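You operate a simulated robot arm through the tools that you are given. There is no shell and no other tool. Be economical: measure what you need, move in short steps, check, and stop when the job is done.

You run a simulated robot arm. Do the job below in one go: nothing can be reset, and whatever is moved stays where it is left.

TASK
Dry the crumbs in the pan with the blue handle at 70 C.
Fine: hood shut before the green button; wait for the green lamp; dial off; hands off the hot plate.
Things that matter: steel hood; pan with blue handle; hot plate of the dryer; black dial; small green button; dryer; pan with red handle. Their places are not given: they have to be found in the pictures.

Only the result counts: the job must be done as asked and must still hold three seconds after the hand-in. Knocking over, shifting, dropping, spilling or breaking anything else fails it.

THE ROBOT
A 6-joint arm with a two-finger parallel gripper, fixed in place. Base frame: the origin is at the foot of the arm, x ahead of it, y to its left, z up; the work surface is at about z = 860. Readings come in mm, rad, newtons and seconds.
With the tool pointing down near the work surface it reaches from about 260 to 680 mm from the base axis. Its first joint turns from -1.152 to 1.152 rad. Payload 2.9 kg.
Tool frame: the origin (TCP) lies between the finger pads and is the grasp point; the fingertips stand 30 mm ahead of it; z points along the fingers, y is the line along which they close. The gripper opens to 110 mm. The fingers are 20 mm wide and 10 mm thick; the gripper's body (48 by 112 mm) begins 55 mm behind the TCP.
Orientation is that of the tool frame in the base frame, as [roll, pitch, yaw] about the fixed x, y, z axes, in that order (R = Rz(yaw) Ry(pitch) Rx(roll)). With the fingers straight down and closing along the base's y, the tool's x points along the base's -x, its y along +y and its z along -z.

THE INTERFACE
- The arm moves only by the tool servo_tool. Its argument "series" is a list of rows, each an object of numbers (a shift or turn left out is 0, a gripper value left out holds the last): "tx", "ty", "tz": the shift along the tool's x, y, z in cm; "ax", "ay", "az": the turn, a rotation vector about the tool's x, y, z in rad; "fingers": the gripper command, from -1 (shut) to 1 (fully open), values between in proportion. In form: [{"tx": .., "ty": .., "tz": .., "ax": .., "ay": .., "az": .., "fingers": ..}, ...]. A call has 1 to 10 rows; each row shifts and turns the commanded pose from where the row before left it, along the tool's axes as they then stand. Rows are played at 5 a second. More than 50 mm and 0.15 rad between two rows, or a gripper value outside its range, and nothing of the call is played. A pose out of reach is approached as far as the arm can. The call stops where the force on the tool passes 40 N (or 10 N more than at its start, if that is more) or the arm is blocked; 0.2 s more then pass. Each finger travels about 108 mm/s and halts on what it meets, pressing with about 21 N; the grip force reading is that of the motor and also rises with nothing between the fingers. The clock runs only during rows and for 0.2 s after the last one: add rows that do not move to give the fingers time. It gives the time, the measured TCP pose, the force on the tool (base axes), the opening and the grip force at its end, in the units of the frame above (readings bear some noise).
- Cameras (640 x 400 px; columns grow to the right, rows downward): "scene" is fixed at [70, 423.5, 1399]; the picture's right is [-0.83, -0.56, 0.00], its down [-0.24, 0.36, -0.90] and it looks along [0.50, -0.75, -0.44] (base axes); focal length 332 px, centre (320, 200). "wrist" rides on the gripper at [-36, 0, -57] in the tool frame; the picture's right is [0.00, -1.00, 0.00], its down [0.97, 0.00, -0.24] and it looks along [0.24, 0.00, 0.97] (tool axes); focal length 218 px, centre (320, 200).
- capture(camera): a new picture of that camera. The clock stands still meanwhile.
- measure_at(camera, pixels): for up to 12 pixels [column, row] of the newest picture of that camera ("zoom" is the newest enlarged one), the place [x, y, z] in the base frame of the surface seen there, good to about 3 mm. The clock stands still meanwhile.
- inspect(camera, box): a new picture of the part [left, top, right, bottom] of that camera's present view, enlarged. The clock stands still meanwhile.
- sign_off(): hands the job in; it is judged then, once.

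Go step by step. Measure first, check grasps and placings, and put right what went wrong. The budget is 80 turns and 38 pictures, counting those below and the enlarged ones. Unless the task says otherwise, let go and move clear before handing in, and close with one line.

The tools are called after "Emit:" as a command line: name --argument value ..., lists and objects as JSON in quotes. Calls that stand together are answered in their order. servo_tool: Moves the arm, as the interface text tells. Its arguments: {"type":"object","properties":{"series":{"type":"array","items":{"type":"object","properties":{"tx":{"type":"number"},"ty":{"type":"number"},"tz":{"type":"number"},"ax":{"type":"number"},"ay":{"type":"number"},"az":{"type":"number"},"fingers":{"type":"number"}}}}},"required":["series"]} The other tools are called the same way: capture (camera) takes a picture; measure_at (camera, pixels) gives the place of the surface under pixels of a picture; inspect (camera, box) takes an enlarged picture of a part of a camera's view; sign_off () hands the job in.

At the start:

```text
clock: 0.0
tcp_pos: [367.2, -198.6, 1231.9]
tcp_rot: [3.141, 0.0, -3.141]
force: [-0.6, 0.7, 0.1]
grip_width: 110.2
finger_force: 0.2
```

scene: 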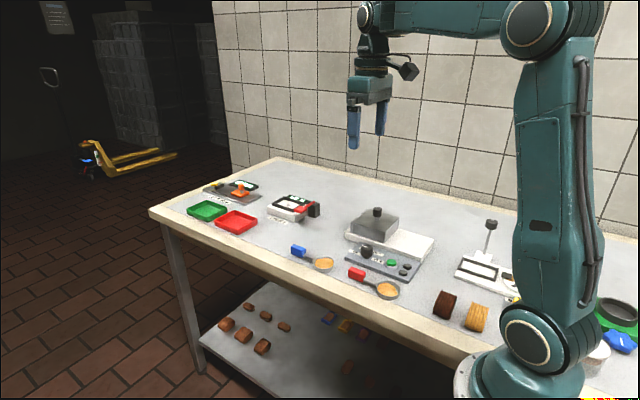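
wrist: 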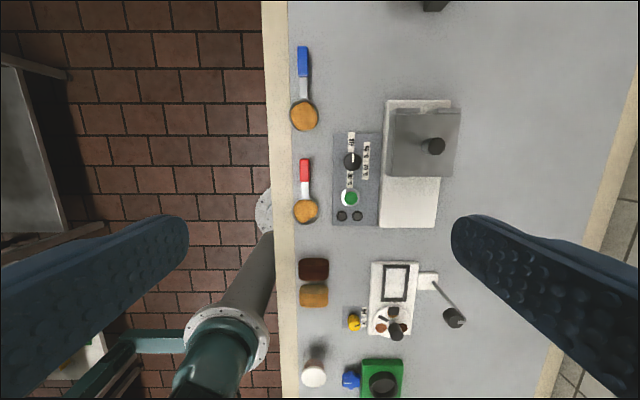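

The wrist view shows the blue-handled pan near (303,90), the dryer's panel near (355,180) and the hood near (423,142). I'll enlarge these before measuring.

Emit:
inspect --camera "wrist" --box '[280, 30, 480, 240]'

Emit:
inspect --camera "scene" --box '[280, 190, 450, 310]'

Emit:
measure_at --camera "wrist" --pixels '[[303, 52], [303, 72], [305, 92], [304, 115], [352, 162], [350, 198], [433, 146], [400, 142], [412, 205], [387, 225], [436, 225], [355, 142]]'

Emit:
measure_at --camera "scene" --pixels '[[377, 210], [375, 222], [365, 250], [391, 262], [323, 263], [299, 251], [312, 257], [410, 243], [352, 235], [406, 265], [402, 272], [375, 238]]'

```text
1.90 times, centred on (380, 135) of wrist
```

zoom: 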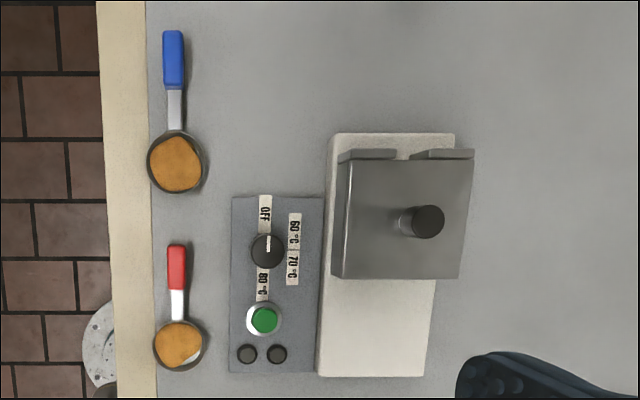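

```text
3.33 times, centred on (365, 250) of scene
```

zoom: 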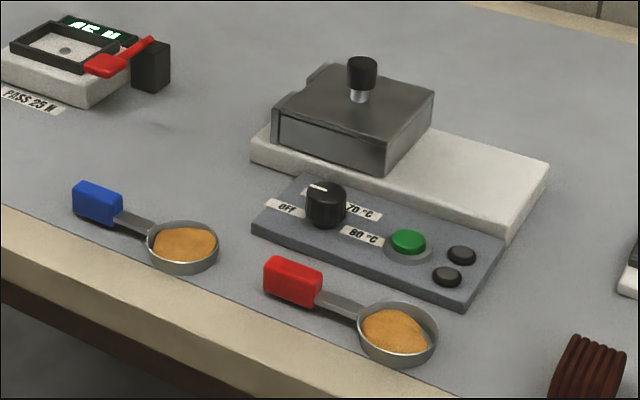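

```text
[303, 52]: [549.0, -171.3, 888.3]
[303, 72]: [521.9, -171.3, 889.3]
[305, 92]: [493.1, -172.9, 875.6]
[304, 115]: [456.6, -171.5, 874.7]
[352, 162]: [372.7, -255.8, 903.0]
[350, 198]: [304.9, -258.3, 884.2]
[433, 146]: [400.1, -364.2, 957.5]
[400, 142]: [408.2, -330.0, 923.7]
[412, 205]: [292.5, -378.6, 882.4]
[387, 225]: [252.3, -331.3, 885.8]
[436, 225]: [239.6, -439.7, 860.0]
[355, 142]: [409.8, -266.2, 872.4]
```

```text
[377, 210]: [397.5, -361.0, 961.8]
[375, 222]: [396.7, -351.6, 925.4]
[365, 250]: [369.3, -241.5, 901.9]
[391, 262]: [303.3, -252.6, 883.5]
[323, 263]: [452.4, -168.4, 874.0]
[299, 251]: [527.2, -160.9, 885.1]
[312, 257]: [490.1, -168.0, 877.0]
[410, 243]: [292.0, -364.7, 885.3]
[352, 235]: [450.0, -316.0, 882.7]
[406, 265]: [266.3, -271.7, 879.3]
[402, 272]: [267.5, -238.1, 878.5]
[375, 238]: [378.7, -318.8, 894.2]
```

The hood sits on the far (+x) end of the white plate; it seems to have a slot for a handle at its +x edge (zoom 405,155). I'll look at it from that side at lower height.

Emit:
servo_tool --series '[{"tx": -2.4, "ty": -1.9, "tz": 2.5}, {"tx": -2.4, "ty": -1.9, "tz": 2.5}, {"tx": -2.4, "ty": -1.9, "tz": 2.5}, {"tx": -2.4, "ty": -1.9, "tz": 2.5}, {"tx": -2.4, "ty": -1.9, "tz": 2.5}, {"tx": -2.4, "ty": -1.9, "tz": 2.5}, {"tx": -2.4, "ty": -1.9, "tz": 2.5}, {"tx": -2.2, "ty": -1.9, "tz": 2.5}, {}, {}]'

Emit:
capture --camera "wrist"

```text
clock: 2.2
tcp_pos: [553.8, -351.1, 1031.1]
tcp_rot: [-3.14, 0.001, -3.141]
force: [-0.1, -0.2, 0.1]
grip_width: 110.1
finger_force: 0.0
```

```text
33 pictures are left
```

wrist: 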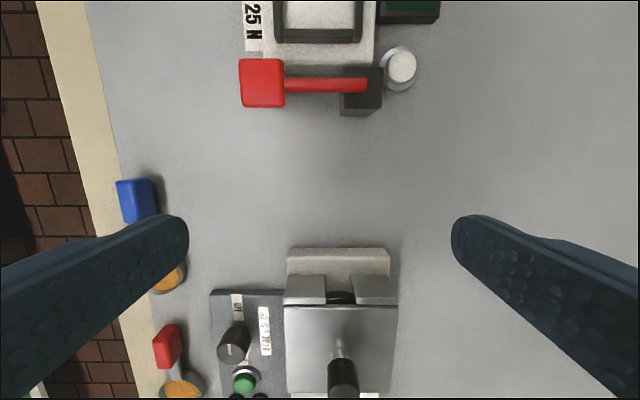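

Emit:
inspect --camera "wrist" --box '[200, 230, 420, 400]'

Emit:
measure_at --camera "wrist" --pixels '[[290, 285], [372, 285], [341, 295], [325, 262], [287, 310], [396, 308], [288, 252], [389, 252], [340, 375], [288, 390], [327, 290], [354, 290]]'

```text
2.35 times, centred on (310, 315) of wrist
```

zoom: 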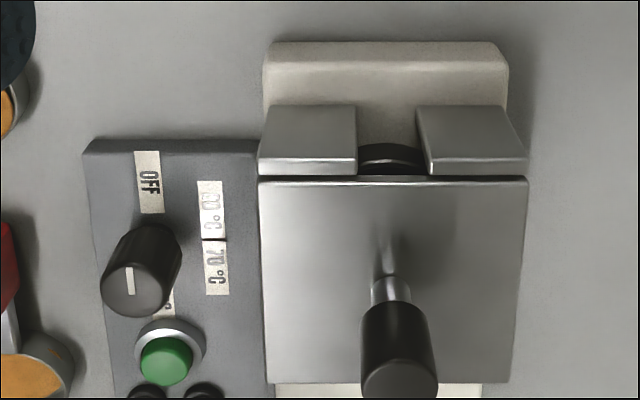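

```text
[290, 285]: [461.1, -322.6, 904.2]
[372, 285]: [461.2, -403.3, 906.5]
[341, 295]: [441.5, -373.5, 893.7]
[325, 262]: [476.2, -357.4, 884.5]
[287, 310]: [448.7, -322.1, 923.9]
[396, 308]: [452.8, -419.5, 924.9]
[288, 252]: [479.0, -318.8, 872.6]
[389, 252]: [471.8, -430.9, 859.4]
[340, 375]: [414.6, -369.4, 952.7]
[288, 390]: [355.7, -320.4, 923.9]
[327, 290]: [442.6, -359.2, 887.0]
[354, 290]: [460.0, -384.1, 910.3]
```

The black hot plate peeks out under the hood at (341,295), and the slot lies between two flanges at x≈460. Hood knob is around (403,-369), top z≈960. I'll go above the knob and check.

Emit:
servo_tool --series '[{"tx": 4, "ty": -0.6}, {"tx": 4, "ty": -0.6}, {"tx": 4, "ty": -0.6}, {"tx": 3.1}, {}, {}]'

Emit:
capture --camera "wrist"

```text
clock: 3.6
tcp_pos: [404.9, -368.1, 1030.7]
tcp_rot: [-3.141, 0.001, 3.142]
force: [0.7, 0.4, 0.7]
grip_width: 110.0
finger_force: 0.1
```

```text
31 pictures are left
```

wrist: 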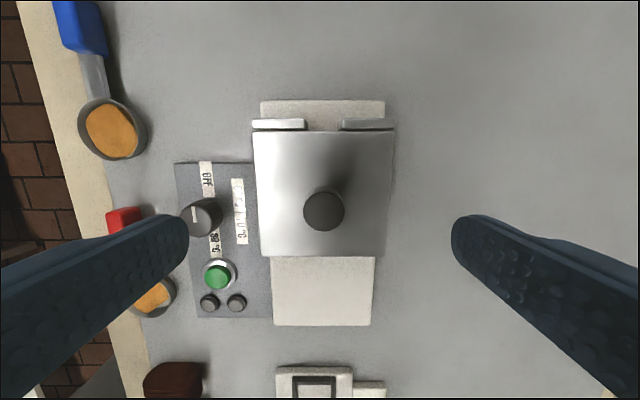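

Emit:
measure_at --camera "wrist" --pixels '[[323, 211], [323, 195], [323, 228], [306, 212], [341, 212], [257, 140], [390, 140], [262, 252], [384, 252], [272, 320], [371, 320], [280, 124]]'

Emit:
inspect --camera "wrist" --box '[240, 90, 400, 190]'

```text
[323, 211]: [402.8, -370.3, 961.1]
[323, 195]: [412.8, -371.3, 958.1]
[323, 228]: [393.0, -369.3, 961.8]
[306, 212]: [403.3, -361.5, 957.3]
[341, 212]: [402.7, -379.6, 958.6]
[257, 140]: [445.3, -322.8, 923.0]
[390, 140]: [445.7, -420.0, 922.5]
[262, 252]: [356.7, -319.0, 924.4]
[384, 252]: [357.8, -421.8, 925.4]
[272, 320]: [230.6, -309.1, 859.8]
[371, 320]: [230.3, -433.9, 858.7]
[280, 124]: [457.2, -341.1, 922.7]
```

```text
4.00 times, centred on (320, 140) of wrist
```

zoom: 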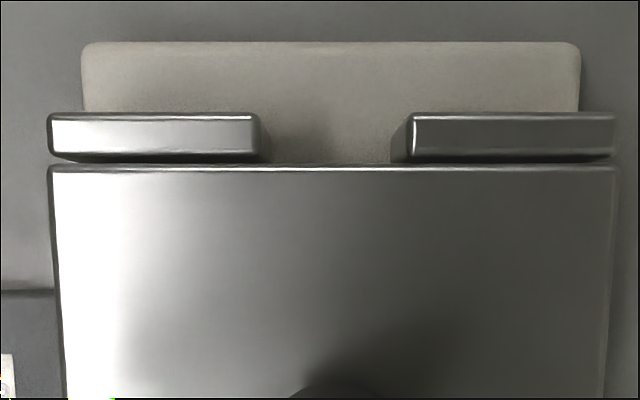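

Knob centre is (403,-370), top z≈961, radius ≈10. I'll descend so the tips stay ~10 mm above the hood top, and close.

Emit:
servo_tool --series '[{"tx": 0.2, "ty": -0.2, "tz": 2}, {"tz": 2.5}, {"tz": 2.0}, {}, {"fingers": -1}, {"fingers": -1}, {"fingers": -1}, {"fingers": -1}]'

```text
clock: 5.4
tcp_pos: [406.0, -369.5, 967.3]
tcp_rot: [3.141, 0.0, 3.14]
force: [0.2, -6.1, -3.1]
grip_width: 25.3
finger_force: 45.2
```

Gripped at 25 mm. I'll test whether the hood slides toward −x with a small pull.

Emit:
servo_tool --series '[{"tx": 0.3}, {"tx": 0.3}, {"tx": 0.4}, {}]'

```text
clock: 6.4
tcp_pos: [394.9, -369.7, 966.1]
tcp_rot: [-3.141, 0.0, -3.141]
force: [1.0, -6.5, -2.4]
grip_width: 25.3
finger_force: 45.1
```

Emit:
inspect --camera "scene" --box '[320, 180, 450, 290]'

Emit:
capture --camera "wrist"

```text
3.64 times, centred on (385, 235) of scene
```

zoom: 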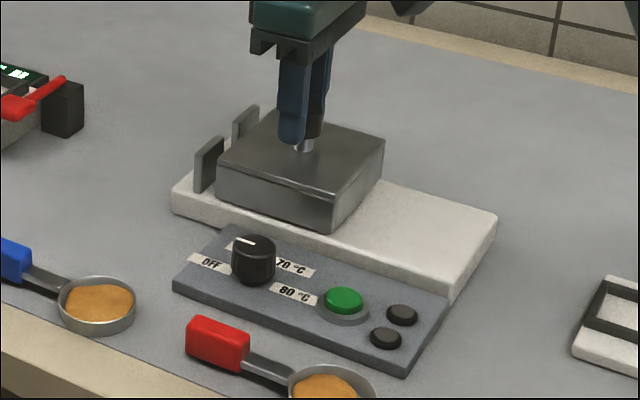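

```text
28 pictures are left
```

wrist: 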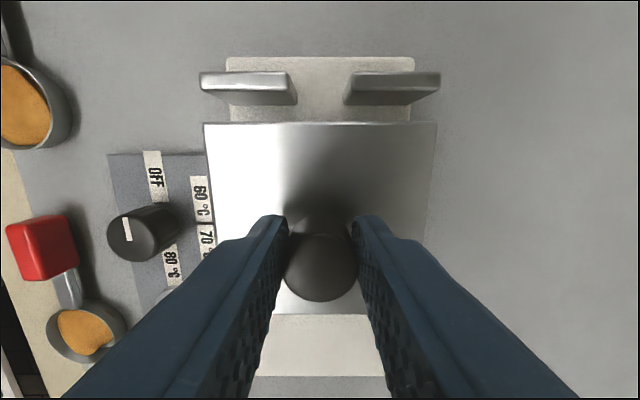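

The hood slides on the base, and the two posts stay fixed. I'll continue sliding it −x in small steps.

Emit:
servo_tool --series '[{"tx": 1.2}, {"tx": 1.2}, {"tx": 1.2}, {"tx": 1.2}, {"tx": 1.2}, {"tx": 1.0}, {"tx": 1.0}, {"tx": 1.0}, {}]'

Emit:
inspect --camera "scene" --box '[320, 180, 450, 290]'

```text
clock: 8.4
tcp_pos: [304.9, -370.7, 966.8]
tcp_rot: [3.14, -0.002, -3.138]
force: [5.5, 24.9, 3.0]
grip_width: 25.2
finger_force: 45.0
```

```text
3.64 times, centred on (385, 235) of scene
```

zoom: 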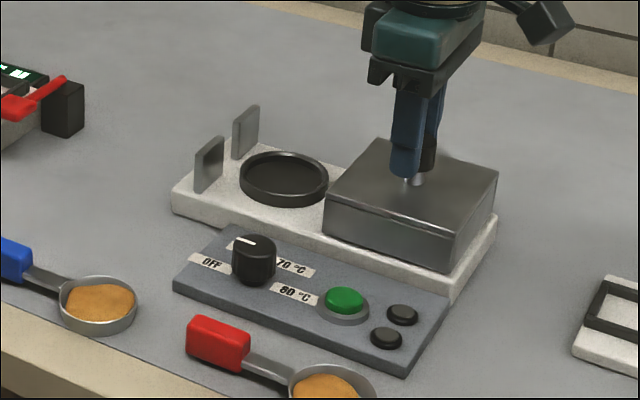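

The plate (a ring with a recessed disc) is exposed. I'll let go of the knob, rise, and look down on it.

Emit:
servo_tool --series '[{"fingers": 0.2}, {"fingers": 0.2}, {"tz": -3}, {"tz": -4}, {"tz": -4, "tx": -3}, {"tx": -4}, {"tx": -4}, {"fingers": 0.2}, {}]'

Emit:
capture --camera "wrist"

```text
clock: 10.4
tcp_pos: [415.8, -368.5, 1075.8]
tcp_rot: [-3.141, 0.001, 3.142]
force: [1.6, -0.5, -0.7]
grip_width: 65.8
finger_force: 0.1
```

```text
26 pictures are left
```

wrist: 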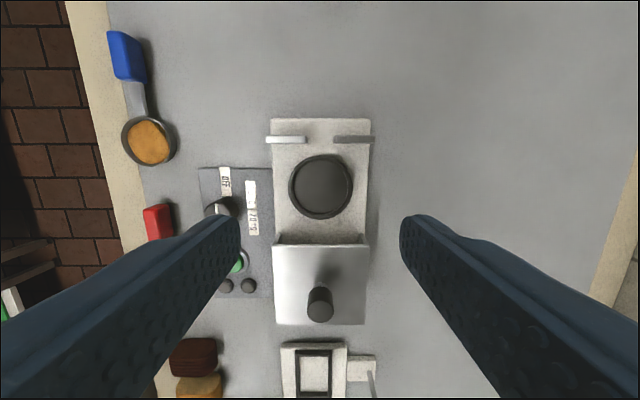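

Emit:
inspect --camera "wrist" --box '[90, 20, 390, 240]'

Emit:
measure_at --camera "wrist" --pixels '[[321, 187], [321, 156], [321, 219], [290, 187], [352, 187], [306, 141], [333, 139], [130, 72], [119, 40], [147, 141], [288, 139], [321, 160]]'

```text
1.82 times, centred on (240, 130) of wrist
```

zoom: 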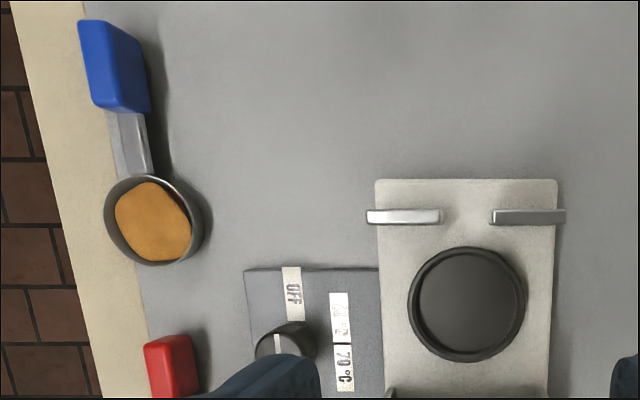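

```text
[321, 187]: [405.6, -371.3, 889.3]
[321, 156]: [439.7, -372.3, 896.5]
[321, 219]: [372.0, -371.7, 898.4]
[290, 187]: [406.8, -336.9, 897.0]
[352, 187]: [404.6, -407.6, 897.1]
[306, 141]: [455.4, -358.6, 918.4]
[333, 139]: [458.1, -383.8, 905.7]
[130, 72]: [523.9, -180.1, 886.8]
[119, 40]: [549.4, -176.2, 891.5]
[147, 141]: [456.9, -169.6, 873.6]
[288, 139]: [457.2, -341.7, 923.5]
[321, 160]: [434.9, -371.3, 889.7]
```

Plate centre is (405.5,-371.5), surface z≈889.5, with a ring of inner radius ~30 and top z≈897; slot centre is y≈-371. Next, go over the blue handle for accurate pan measurements.

Emit:
servo_tool --series '[{"tx": -2, "ty": 3.3, "tz": 1.0}, {"tx": -2, "ty": 3.3, "tz": 1.0}, {"tx": -2, "ty": 3.3, "tz": 1.0}, {"tx": -2, "ty": 3.3, "tz": 1.0}, {"tx": -2, "ty": 3.3, "tz": 1.0}, {"tx": -1, "ty": 3.2, "tz": 1}, {}, {}]'

Emit:
capture --camera "wrist"

```text
clock: 12.2
tcp_pos: [523.5, -171.7, 1015.6]
tcp_rot: [-3.14, -0.001, -3.141]
force: [-0.5, -0.7, -0.3]
grip_width: 65.9
finger_force: 0.0
```

```text
24 pictures are left
```

wrist: 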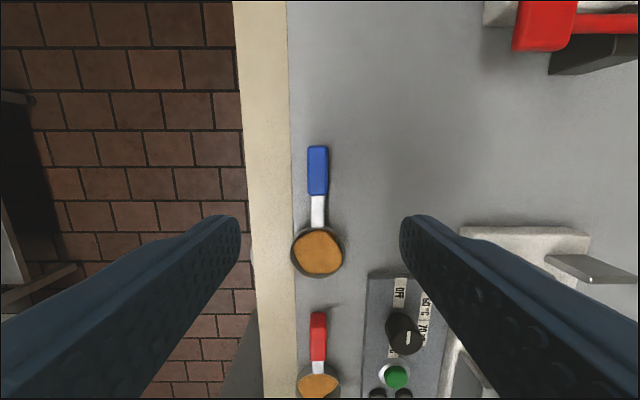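

Emit:
inspect --camera "wrist" --box '[270, 135, 370, 285]'

Emit:
measure_at --camera "wrist" --pixels '[[318, 150], [318, 190], [309, 170], [326, 170], [318, 200], [318, 222], [318, 230], [318, 276], [293, 252], [344, 252], [319, 253], [300, 180]]'

```text
2.67 times, centred on (320, 210) of wrist
```

zoom: 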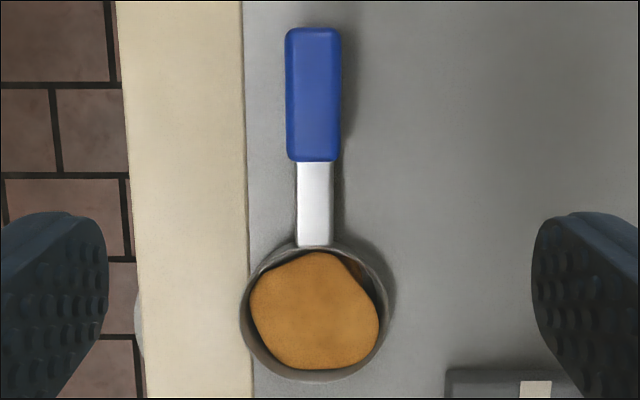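

```text
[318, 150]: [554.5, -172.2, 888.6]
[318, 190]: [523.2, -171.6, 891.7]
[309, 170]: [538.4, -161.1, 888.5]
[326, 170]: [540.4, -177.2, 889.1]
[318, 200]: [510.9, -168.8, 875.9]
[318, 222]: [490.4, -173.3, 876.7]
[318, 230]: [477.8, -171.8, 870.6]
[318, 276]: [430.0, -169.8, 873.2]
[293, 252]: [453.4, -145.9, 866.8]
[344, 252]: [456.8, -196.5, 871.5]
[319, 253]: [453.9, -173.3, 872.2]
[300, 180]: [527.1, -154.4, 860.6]
```

The pan lies along x: dish centre (454.5,-171), outer radius ~26, blue handle centre (538,-170), top z≈889. I'll descend around the handle and close.

Emit:
servo_tool --series '[{"tx": -1.75, "ty": 0.15, "tz": 3.5}, {"tz": 3.5}, {"tz": 2.5}, {"tz": 1.6}, {"tz": 1.0}, {}, {}]'

```text
clock: 13.8
tcp_pos: [542.9, -171.6, 896.0]
tcp_rot: [3.142, 0.001, 3.141]
force: [-0.1, 0.2, 0.2]
grip_width: 65.9
finger_force: 0.0
```

Emit:
servo_tool --series '[{"tz": 0.15, "fingers": -0.4}, {"fingers": -0.6}, {"fingers": -0.8}, {"fingers": -1}, {"fingers": -1}]'

Emit:
capture --camera "wrist"

```text
clock: 15.0
tcp_pos: [541.5, -173.4, 896.0]
tcp_rot: [3.142, 0.0, -3.141]
force: [-0.4, 0.4, 0.7]
grip_width: 17.3
finger_force: 21.2
```

```text
22 pictures are left
```

wrist: 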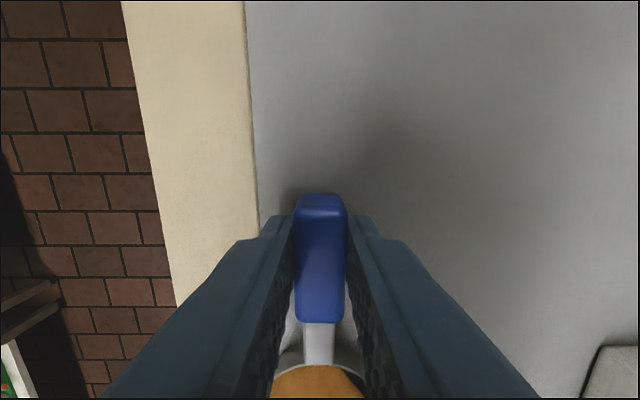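

Gripped at 17 mm with the handle straight between the fingers. I'll lift slowly and check the pan stays level.

Emit:
servo_tool --series '[{"tz": -0.3}, {"tz": -0.7}, {"tz": -1.2}, {"tz": -1.5}, {"tz": -1.5}, {"tz": -1.5}, {"tz": -1.5}, {"tz": -1.0}, {"tz": -0.3}, {}]'

Emit:
inspect --camera "scene" --box '[240, 180, 400, 280]'

```text
clock: 17.2
tcp_pos: [542.1, -172.7, 990.1]
tcp_rot: [3.14, -0.001, -3.14]
force: [0.0, -0.2, -0.4]
grip_width: 17.3
finger_force: 20.7
```

```text
4.00 times, centred on (320, 230) of scene
```

zoom: 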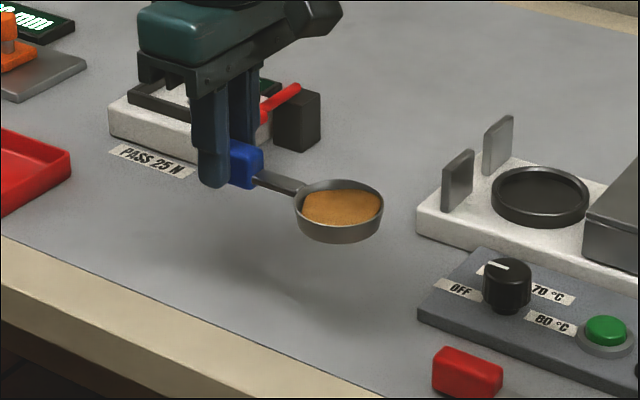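

The pan is level and full. Carry it gently over to above the plate.

Emit:
servo_tool --series '[{"tx": 0.25, "ty": -1.0}, {"tx": 0.5, "ty": -2.1}, {"tx": 0.6, "ty": -2.5}, {"tx": 0.7, "ty": -2.8}, {"tx": 0.7, "ty": -2.8}, {"tx": 0.7, "ty": -2.8}, {"tx": 0.6, "ty": -2.5}, {"tx": 0.5, "ty": -2.0}, {"tx": 0.4, "ty": -1.4}, {}]'

Emit:
capture --camera "wrist"

Emit:
inspect --camera "scene" --box '[300, 170, 460, 270]'

```text
clock: 19.4
tcp_pos: [492.9, -370.8, 990.8]
tcp_rot: [-3.141, 0.002, 3.141]
force: [-0.3, 0.2, -1.0]
grip_width: 17.1
finger_force: 21.4
```

```text
20 pictures are left
```

wrist: 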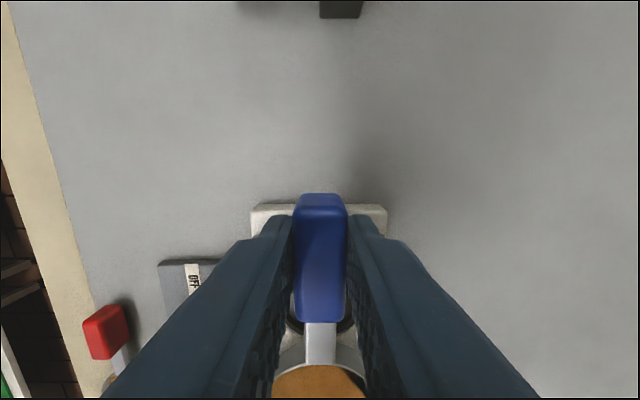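

```text
4.00 times, centred on (380, 220) of scene
```

zoom: 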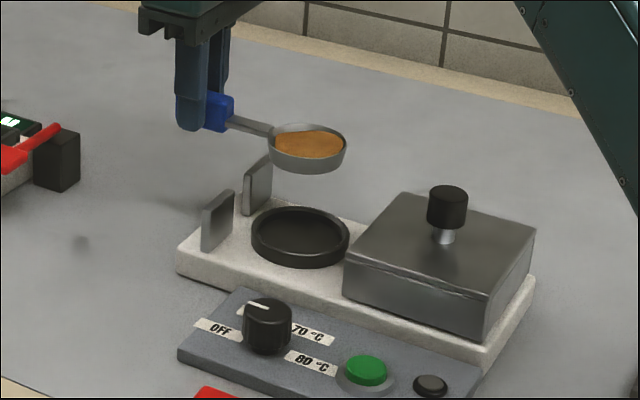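

Above the plate now. I'll check the dish's real centre via rim points in this zoom (rim at 270–346 × 125–155).

Emit:
measure_at --camera "zoom" --pixels '[[271, 143], [345, 148], [308, 157], [310, 165], [310, 143], [256, 232], [345, 240], [300, 264], [240, 123]]'

```text
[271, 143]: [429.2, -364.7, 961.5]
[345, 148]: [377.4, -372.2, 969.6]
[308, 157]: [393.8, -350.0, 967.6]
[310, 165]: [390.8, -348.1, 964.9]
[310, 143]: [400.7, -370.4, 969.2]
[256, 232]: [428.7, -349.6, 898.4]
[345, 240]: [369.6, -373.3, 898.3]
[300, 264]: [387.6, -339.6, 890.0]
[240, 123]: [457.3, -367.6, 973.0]
```

Dish centre is consistent with (405,-371), matching the plate. I'll lower slowly, then settle.

Emit:
servo_tool --series '[{"tz": 1.0, "ty": -0.05}, {"tz": 1.5}, {"tz": 1.5}, {"tz": 1.0}, {"tz": 0.6}, {"tz": 0.3}, {}]'

Emit:
inspect --camera "scene" --box '[320, 180, 420, 260]'

```text
clock: 21.0
tcp_pos: [492.1, -371.1, 930.4]
tcp_rot: [-3.14, 0.0, 3.141]
force: [-0.6, -0.1, -0.6]
grip_width: 17.3
finger_force: 20.6
```

```text
5.00 times, centred on (370, 220) of scene
```

zoom: 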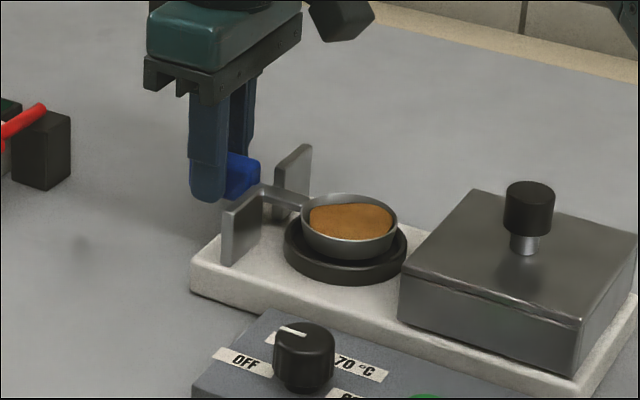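

The dish is centred over the ring. Lower the last few mm in 1 mm steps, watching the force.

Emit:
servo_tool --series '[{"tz": 0.12}, {"tz": 0.12}, {"tz": 0.1}, {"tz": 0.1}, {}]'

```text
clock: 22.2
tcp_pos: [492.3, -370.4, 926.7]
tcp_rot: [3.14, 0.0, 3.141]
force: [0.1, 1.1, 0.1]
grip_width: 17.3
finger_force: 20.8
```

Emit:
servo_tool --series '[{"tz": 0.07}, {"tz": 0.07}, {}]'

Emit:
inspect --camera "scene" --box '[330, 200, 410, 250]'

```text
clock: 23.0
tcp_pos: [491.5, -371.3, 925.0]
tcp_rot: [3.14, 0.0, -3.14]
force: [0.9, -0.8, -1.7]
grip_width: 17.2
finger_force: 20.4
```

```text
8.00 times, centred on (370, 225) of scene
```

zoom: 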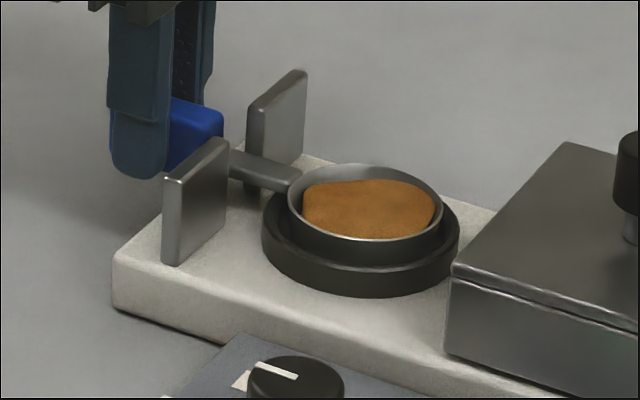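

The dish is inside the ring, nearly seated. One more millimetre until the force shows contact.

Emit:
servo_tool --series '[{"tz": 0.07}, {"tz": 0.07}, {}]'

```text
clock: 23.8
tcp_pos: [490.9, -373.4, 924.3]
tcp_rot: [-3.14, 0.0, 3.14]
force: [-0.2, 0.9, 1.6]
grip_width: 17.1
finger_force: 20.9
```

Emit:
servo_tool --series '[{"tz": 0.1}, {"tz": 0.05}, {}]'

```text
clock: 24.6
tcp_pos: [490.5, -371.6, 923.2]
tcp_rot: [-3.141, 0.0, -3.14]
force: [0.9, -3.5, 13.9]
grip_width: 17.4
finger_force: 20.8
```

Contact: 14 N upward, so the pan is seated. Ease off 1 mm, open slowly, and back up.

Emit:
servo_tool --series '[{"tz": -0.12}, {}, {"fingers": -0.55}, {"fingers": -0.3}, {"fingers": 0}, {}, {"tz": -2}, {"tz": -4}, {"tz": -4}, {}]'

Emit:
capture --camera "wrist"

Emit:
inspect --camera "scene" --box '[330, 190, 430, 270]'

```text
clock: 26.8
tcp_pos: [492.7, -371.2, 1023.0]
tcp_rot: [3.141, 0.0, -3.141]
force: [-0.5, 0.5, -0.2]
grip_width: 55.1
finger_force: 0.1
```

```text
16 pictures are left
```

wrist: 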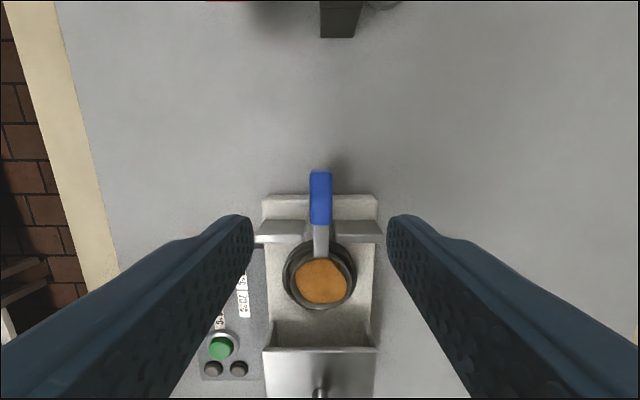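

```text
5.00 times, centred on (380, 230) of scene
```

zoom: 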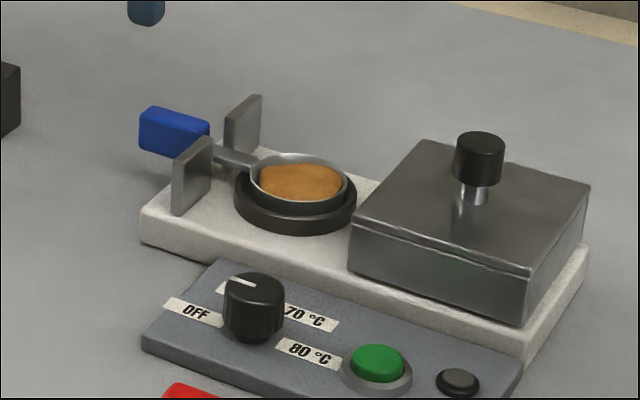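

Pan seated with its handle in the slot. Now go back over the hood knob (TCP x≈304) and grip it.

Emit:
servo_tool --series '[{"tx": 4}, {"tx": 4}, {"tx": 4}, {"tx": 4}, {"tx": 2.8}, {"ty": 0.05}, {"tz": 3}, {"tz": 2.6}, {}]'

Emit:
servo_tool --series '[{"fingers": -0.4}, {"fingers": -1}, {"fingers": -1}, {"fingers": -1}]'

```text
clock: 28.8
tcp_pos: [301.6, -369.4, 967.6]
tcp_rot: [-3.141, 0.001, 3.141]
force: [0.4, 0.2, -0.4]
grip_width: 55.0
finger_force: 0.1
```

```text
clock: 29.8
tcp_pos: [300.7, -370.7, 966.8]
tcp_rot: [3.141, 0.0, 3.141]
force: [-0.6, -6.3, -4.7]
grip_width: 25.3
finger_force: 45.1
```

Gripped again. Slide the hood shut, +x ~100 mm, in slow steps.

Emit:
servo_tool --series '[{"tx": -0.6}, {"tx": -1.1}, {"tx": -1.2}, {"tx": -1.2}, {"tx": -1.2}, {"tx": -1.2}, {"tx": -1.1}, {"tx": -1.0}, {"tx": -0.8}, {}]'

Emit:
inspect --camera "scene" --box '[330, 190, 430, 270]'

```text
clock: 32.0
tcp_pos: [397.0, -370.6, 967.2]
tcp_rot: [3.141, 0.0, -3.139]
force: [1.6, 30.8, 20.0]
grip_width: 25.5
finger_force: 45.0
```

```text
5.00 times, centred on (380, 230) of scene
```

zoom: 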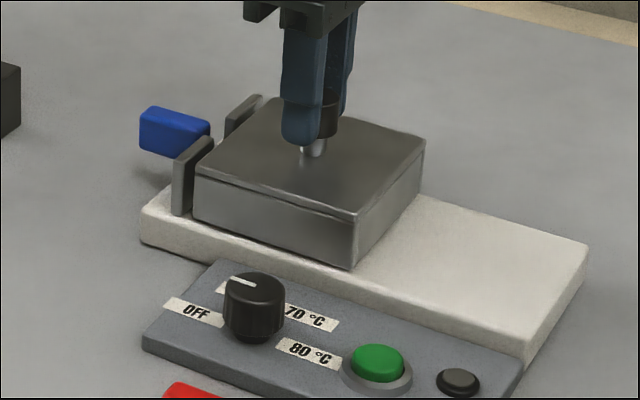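

A ~5 mm gap remains; side force has built up (y 31 N, z 20 N). I'll relieve it a bit and push the last mm.

Emit:
servo_tool --series '[{"ty": 0.1, "tz": -0.1}, {}]'

```text
clock: 32.6
tcp_pos: [397.0, -369.6, 968.1]
tcp_rot: [3.14, 0.001, -3.141]
force: [2.0, 23.7, 14.6]
grip_width: 25.6
finger_force: 45.7
```

Emit:
servo_tool --series '[{"ty": 0.15, "tz": -0.1}, {"tx": -0.2}, {"tx": -0.2}, {"tx": -0.15}, {}]'

Emit:
inspect --camera "scene" --box '[340, 200, 410, 250]'

```text
clock: 33.8
tcp_pos: [402.3, -370.1, 966.7]
tcp_rot: [-3.139, 0.0, 3.137]
force: [2.7, -13.7, -22.1]
grip_width: 25.4
finger_force: 44.7
```

```text
8.00 times, centred on (375, 225) of scene
```

zoom: 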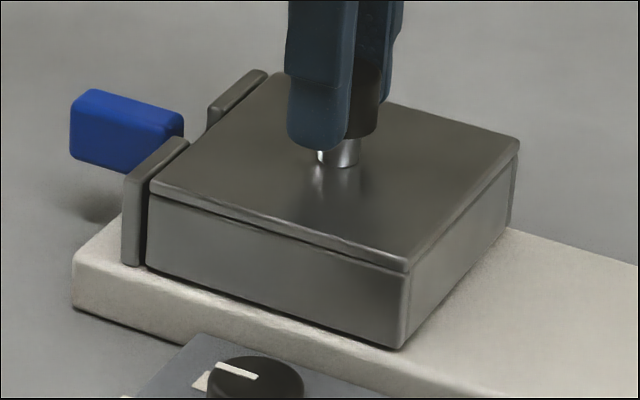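

Almost closed; a little more until x force builds.

Emit:
servo_tool --series '[{"tx": -0.15, "tz": 0.05}, {"tx": -0.1}, {"tx": -0.1}, {}]'

```text
clock: 34.8
tcp_pos: [404.4, -369.5, 967.3]
tcp_rot: [3.139, -0.005, 3.135]
force: [-23.1, -17.2, -15.6]
grip_width: 25.6
finger_force: 45.2
```

The x force of −23 N shows the hood is at its end stop. Release, rise, and check, moving toward the dial.

Emit:
servo_tool --series '[{"fingers": -0.3}, {"fingers": 0.0}, {}, {"tz": -3}, {"tz": -4}, {"ty": 4}, {"ty": 4}, {"ty": 3.5, "tx": 1.5}, {"tx": 1.5}, {}]'

Emit:
capture --camera "wrist"

```text
clock: 37.0
tcp_pos: [376.2, -254.6, 1039.0]
tcp_rot: [-3.141, 0.0, 3.14]
force: [-0.7, -0.1, -0.2]
grip_width: 55.2
finger_force: 0.0
```

```text
12 pictures are left
```

wrist: 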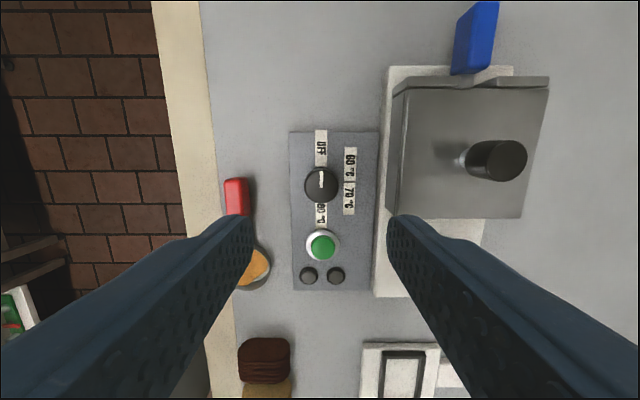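

Emit:
inspect --camera "wrist" --box '[270, 120, 390, 300]'

Emit:
measure_at --camera "wrist" --pixels '[[321, 186], [321, 172], [321, 201], [306, 187], [337, 187], [321, 150], [350, 160], [349, 198], [321, 215], [322, 247], [309, 275], [336, 275]]'

```text
2.22 times, centred on (330, 210) of wrist
```

zoom: 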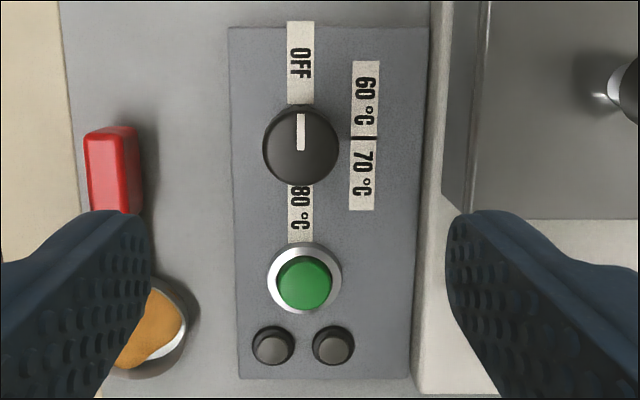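

```text
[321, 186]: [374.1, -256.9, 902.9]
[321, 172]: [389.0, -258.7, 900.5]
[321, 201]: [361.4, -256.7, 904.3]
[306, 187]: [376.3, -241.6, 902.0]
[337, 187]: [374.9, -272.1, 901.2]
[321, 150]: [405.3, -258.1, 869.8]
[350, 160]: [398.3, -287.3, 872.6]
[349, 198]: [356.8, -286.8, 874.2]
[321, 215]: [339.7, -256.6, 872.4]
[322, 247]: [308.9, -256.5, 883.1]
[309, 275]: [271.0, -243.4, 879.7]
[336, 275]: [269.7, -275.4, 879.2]
```

The hood is shut. The dial centre is (375,-257), top 903, pointer at OFF (+x), with 70 °C 120° clockwise from above. I'll pre-rotate −60° in the air, then descend to the dial.

Emit:
servo_tool --series '[{"tx": 0.1, "ty": -0.22}, {"az": -0.15}, {"az": -0.15}, {"az": -0.15}, {"az": -0.15}, {"az": -0.15}, {"az": -0.15}, {"az": -0.15}, {}, {}]'

Emit:
servo_tool --series '[{"tz": 4}, {"tz": 4}, {"tz": 3}, {"tz": 2}, {}]'

```text
clock: 39.2
tcp_pos: [375.3, -256.0, 1038.3]
tcp_rot: [3.141, 0.0, -2.093]
force: [0.6, -0.7, 0.4]
grip_width: 55.0
finger_force: 0.1
```

```text
clock: 40.4
tcp_pos: [376.5, -254.1, 907.5]
tcp_rot: [3.14, 0.0, -2.094]
force: [1.6, -0.2, -0.4]
grip_width: 54.9
finger_force: 0.1
```

In position around the dial; now close.

Emit:
servo_tool --series '[{"fingers": -0.3}, {"fingers": -0.6}, {"fingers": -1}, {}, {}]'

```text
clock: 41.6
tcp_pos: [377.0, -254.1, 907.3]
tcp_rot: [3.141, 0.001, -2.094]
force: [-4.9, 3.4, -0.8]
grip_width: 31.4
finger_force: 44.9
```

Gripped at 31 mm. Turn clockwise 120° in two calls.

Emit:
servo_tool --series '[{"az": 0.1496}, {"az": 0.1496}, {"az": 0.1496}, {"az": 0.1496}, {"az": 0.1496}, {"az": 0.1496}, {"az": 0.1496}, {}]'

Emit:
inspect --camera "scene" --box '[330, 200, 430, 290]'

```text
clock: 43.4
tcp_pos: [377.8, -255.3, 907.2]
tcp_rot: [3.141, 0.002, -3.141]
force: [14.5, -3.9, -23.6]
grip_width: 31.5
finger_force: 45.0
```

```text
4.44 times, centred on (380, 245) of scene
```

zoom: 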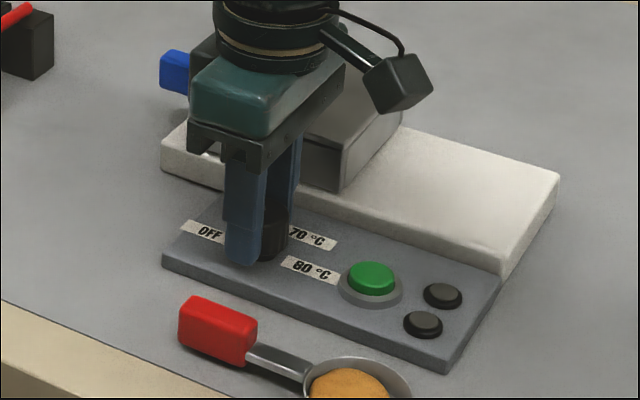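

Turn is at 60°, with some side load. I'll relieve it slightly and go on.

Emit:
servo_tool --series '[{"tx": -0.1, "tz": 0.1}, {"az": 0.1496}, {"az": 0.1496}, {"az": 0.1496}, {"az": 0.1496}, {"az": 0.1496}, {"az": 0.1496}, {"az": 0.1496}, {}]'

```text
clock: 45.4
tcp_pos: [375.6, -257.4, 908.8]
tcp_rot: [-3.14, 0.003, 2.092]
force: [0.0, -24.5, -4.6]
grip_width: 31.1
finger_force: 44.6
```

Rotation of 120° done. Release, rise, and check the pointer.

Emit:
servo_tool --series '[{"fingers": -0.3}, {"fingers": 0}, {}, {"tz": -3}, {"tz": -4}, {"tz": -4}, {}, {}]'

Emit:
inspect --camera "wrist" --box '[200, 80, 440, 320]'

```text
clock: 47.2
tcp_pos: [376.1, -254.5, 1018.4]
tcp_rot: [3.141, -0.001, 2.096]
force: [-0.7, -0.4, 0.2]
grip_width: 54.9
finger_force: 0.1
```

```text
1.67 times, centred on (320, 200) of wrist
```

zoom: 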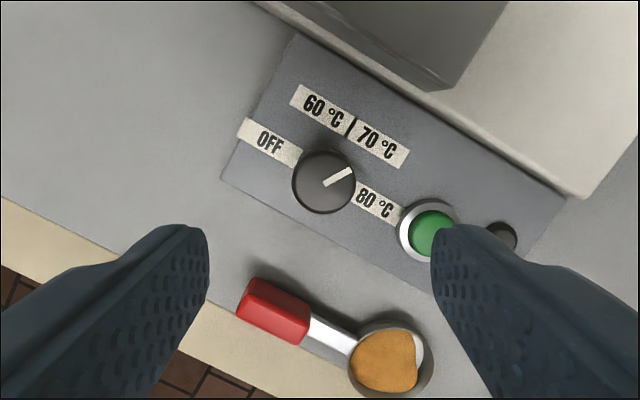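

Pointer is 120° clockwise from OFF, i.e. at 70 °C. Next: close the fingers and hover over the green button at (309,-256.5).

Emit:
servo_tool --series '[{"fingers": -1}, {"tx": 1.64, "ty": -2.89}, {"tx": 1.64, "ty": -2.89}, {"tz": 3}, {"tz": 3.5}, {"tz": 2}, {}, {}]'

Emit:
inspect --camera "scene" --box '[345, 210, 435, 290]'

```text
clock: 49.0
tcp_pos: [309.5, -255.8, 932.3]
tcp_rot: [-3.141, 0.002, 2.097]
force: [0.7, 0.1, -0.8]
grip_width: 0.0
finger_force: 21.0
```

```text
5.00 times, centred on (390, 250) of scene
```

zoom: 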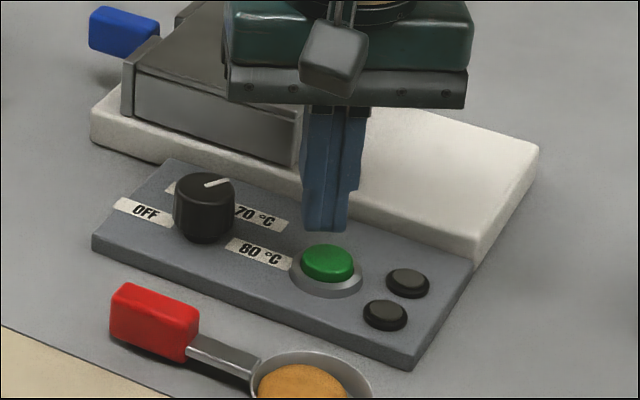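

Directly above the button, tips ~19 mm higher. Press down in small steps until force shows.

Emit:
servo_tool --series '[{"tz": 1.0}, {"tz": 0.5}, {"tz": 0.2}, {"tz": 0.15}, {"tz": 0.15}, {"tz": 0.1}]'

```text
clock: 50.4
tcp_pos: [310.3, -255.9, 912.4]
tcp_rot: [-3.141, -0.001, 2.098]
force: [0.4, 2.1, 1.1]
grip_width: 0.0
finger_force: 21.1
```

Emit:
servo_tool --series '[{"tz": 0.1}, {"tz": 0.1}, {"tz": 0.1}, {"tz": 0.1}]'

```text
clock: 51.4
tcp_pos: [311.0, -256.3, 908.6]
tcp_rot: [3.139, 0.003, 2.097]
force: [2.5, -2.0, 7.6]
grip_width: 0.1
finger_force: 21.4
```

Force is 7.6 N and the button moves down. See whether anything lit.

Emit:
inspect --camera "scene" --box '[345, 210, 435, 290]'

```text
5.00 times, centred on (390, 250) of scene
```

zoom: 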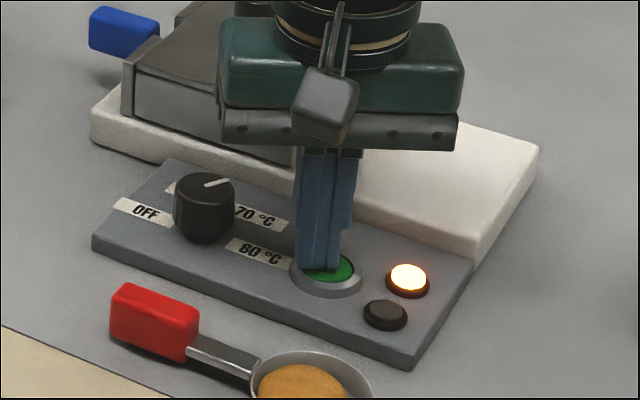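

The amber lamp is lit: the dryer is running. Lift off, return to above the dial, and wait for the green lamp.

Emit:
servo_tool --series '[{"tz": -2}, {"tz": -4}, {"tz": -5}, {"tx": -1.64, "ty": 2.89}, {"tx": -1.64, "ty": 2.89}, {"fingers": 0}, {}, {}, {}, {}]'

Emit:
servo_tool --series '[{}, {}, {}, {}, {}, {}, {}, {}, {}, {}]'

Emit:
servo_tool --series '[{}, {}, {}, {}, {}, {}, {}, {}, {}, {}]'

Emit:
inspect --camera "scene" --box '[345, 210, 435, 290]'

```text
clock: 53.6
tcp_pos: [374.6, -256.6, 1018.0]
tcp_rot: [3.14, 0.001, 2.095]
force: [-0.7, -0.4, 0.0]
grip_width: 55.0
finger_force: 0.0
```

```text
clock: 55.8
tcp_pos: [373.0, -257.7, 1016.9]
tcp_rot: [-3.141, 0.0, 2.098]
force: [0.0, 0.6, 0.2]
grip_width: 54.9
finger_force: 0.1
```

```text
clock: 58.0
tcp_pos: [374.3, -255.9, 1017.9]
tcp_rot: [-3.139, -0.001, 2.099]
force: [0.4, -0.1, -1.3]
grip_width: 55.0
finger_force: 0.0
```

```text
5.00 times, centred on (390, 250) of scene
```

zoom: 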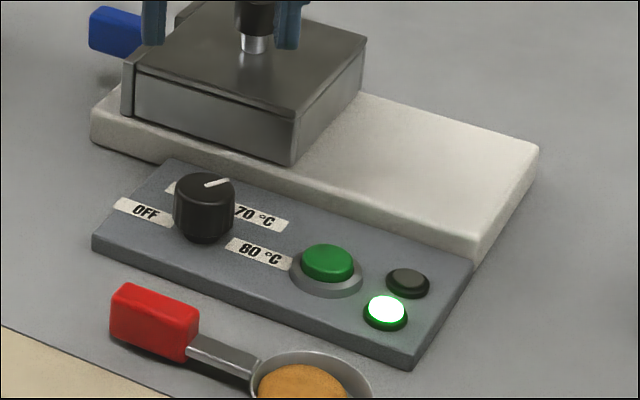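

The green lamp is lit. Descend on the dial and grip it to turn back to OFF.

Emit:
servo_tool --series '[{"tz": 4}, {"tz": 4}, {"tz": 3}, {}, {"fingers": -0.3}, {"fingers": -0.6}, {"fingers": -1}, {}, {}]'

Emit:
servo_tool --series '[{"az": -0.1496}, {"az": -0.1496}, {"az": -0.1496}, {"az": -0.1496}, {"az": -0.1496}, {"az": -0.1496}, {"az": -0.1496}, {}]'

```text
clock: 60.0
tcp_pos: [375.8, -255.8, 907.6]
tcp_rot: [3.141, -0.001, 2.097]
force: [-2.0, -2.6, -8.4]
grip_width: 31.3
finger_force: 45.0
```

```text
clock: 61.8
tcp_pos: [375.8, -257.2, 908.5]
tcp_rot: [-3.138, -0.001, -3.14]
force: [-18.2, -6.4, 16.1]
grip_width: 31.1
finger_force: 45.2
```

Emit:
servo_tool --series '[{"tx": 0.08, "tz": -0.1}, {"az": -0.1496}, {"az": -0.1496}, {"az": -0.1496}, {"az": -0.1496}, {"az": -0.1496}, {"az": -0.1496}, {"az": -0.1496}, {}]'

```text
clock: 63.8
tcp_pos: [375.7, -254.7, 908.0]
tcp_rot: [3.14, 0.002, -2.088]
force: [-5.4, -4.2, -24.2]
grip_width: 31.6
finger_force: 44.9
```

Turned back 120°. Release, rise clear, and check.

Emit:
servo_tool --series '[{"fingers": -0.3}, {"fingers": 0}, {}, {"tz": -3}, {"tz": -4}, {"tz": -4}, {"tz": -4}, {}, {}]'

Emit:
inspect --camera "scene" --box '[325, 200, 435, 290]'

Emit:
inspect --camera "wrist" --box '[200, 80, 440, 320]'

```text
clock: 65.8
tcp_pos: [375.3, -256.6, 1057.6]
tcp_rot: [3.141, 0.001, -2.094]
force: [0.6, -0.1, 0.7]
grip_width: 54.8
finger_force: 0.0
```

```text
4.44 times, centred on (380, 245) of scene
```

zoom: 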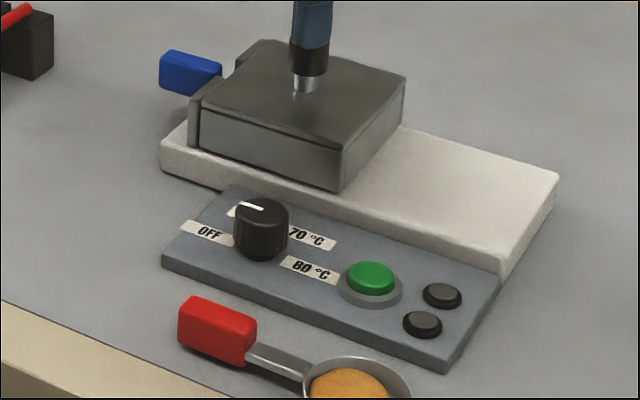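

```text
1.67 times, centred on (320, 200) of wrist
```

zoom: 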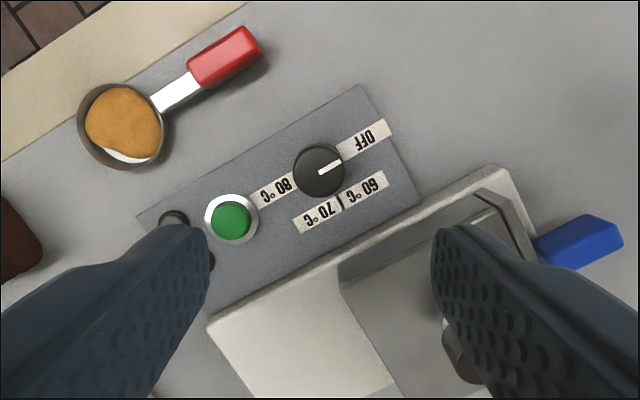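

The pointer is on OFF, both lamps are out, the hood is shut over the blue-handled pan, and the arm is clear. Handing in.

Emit:
sign_off

```text
The job is handed in.
```

I dried the crumbs in the blue-handled pan at 70 °C: I shut the hood before pressing the green button and waited for the green lamp. The dial is back at OFF, and the pan is still in the dryer under the hood.
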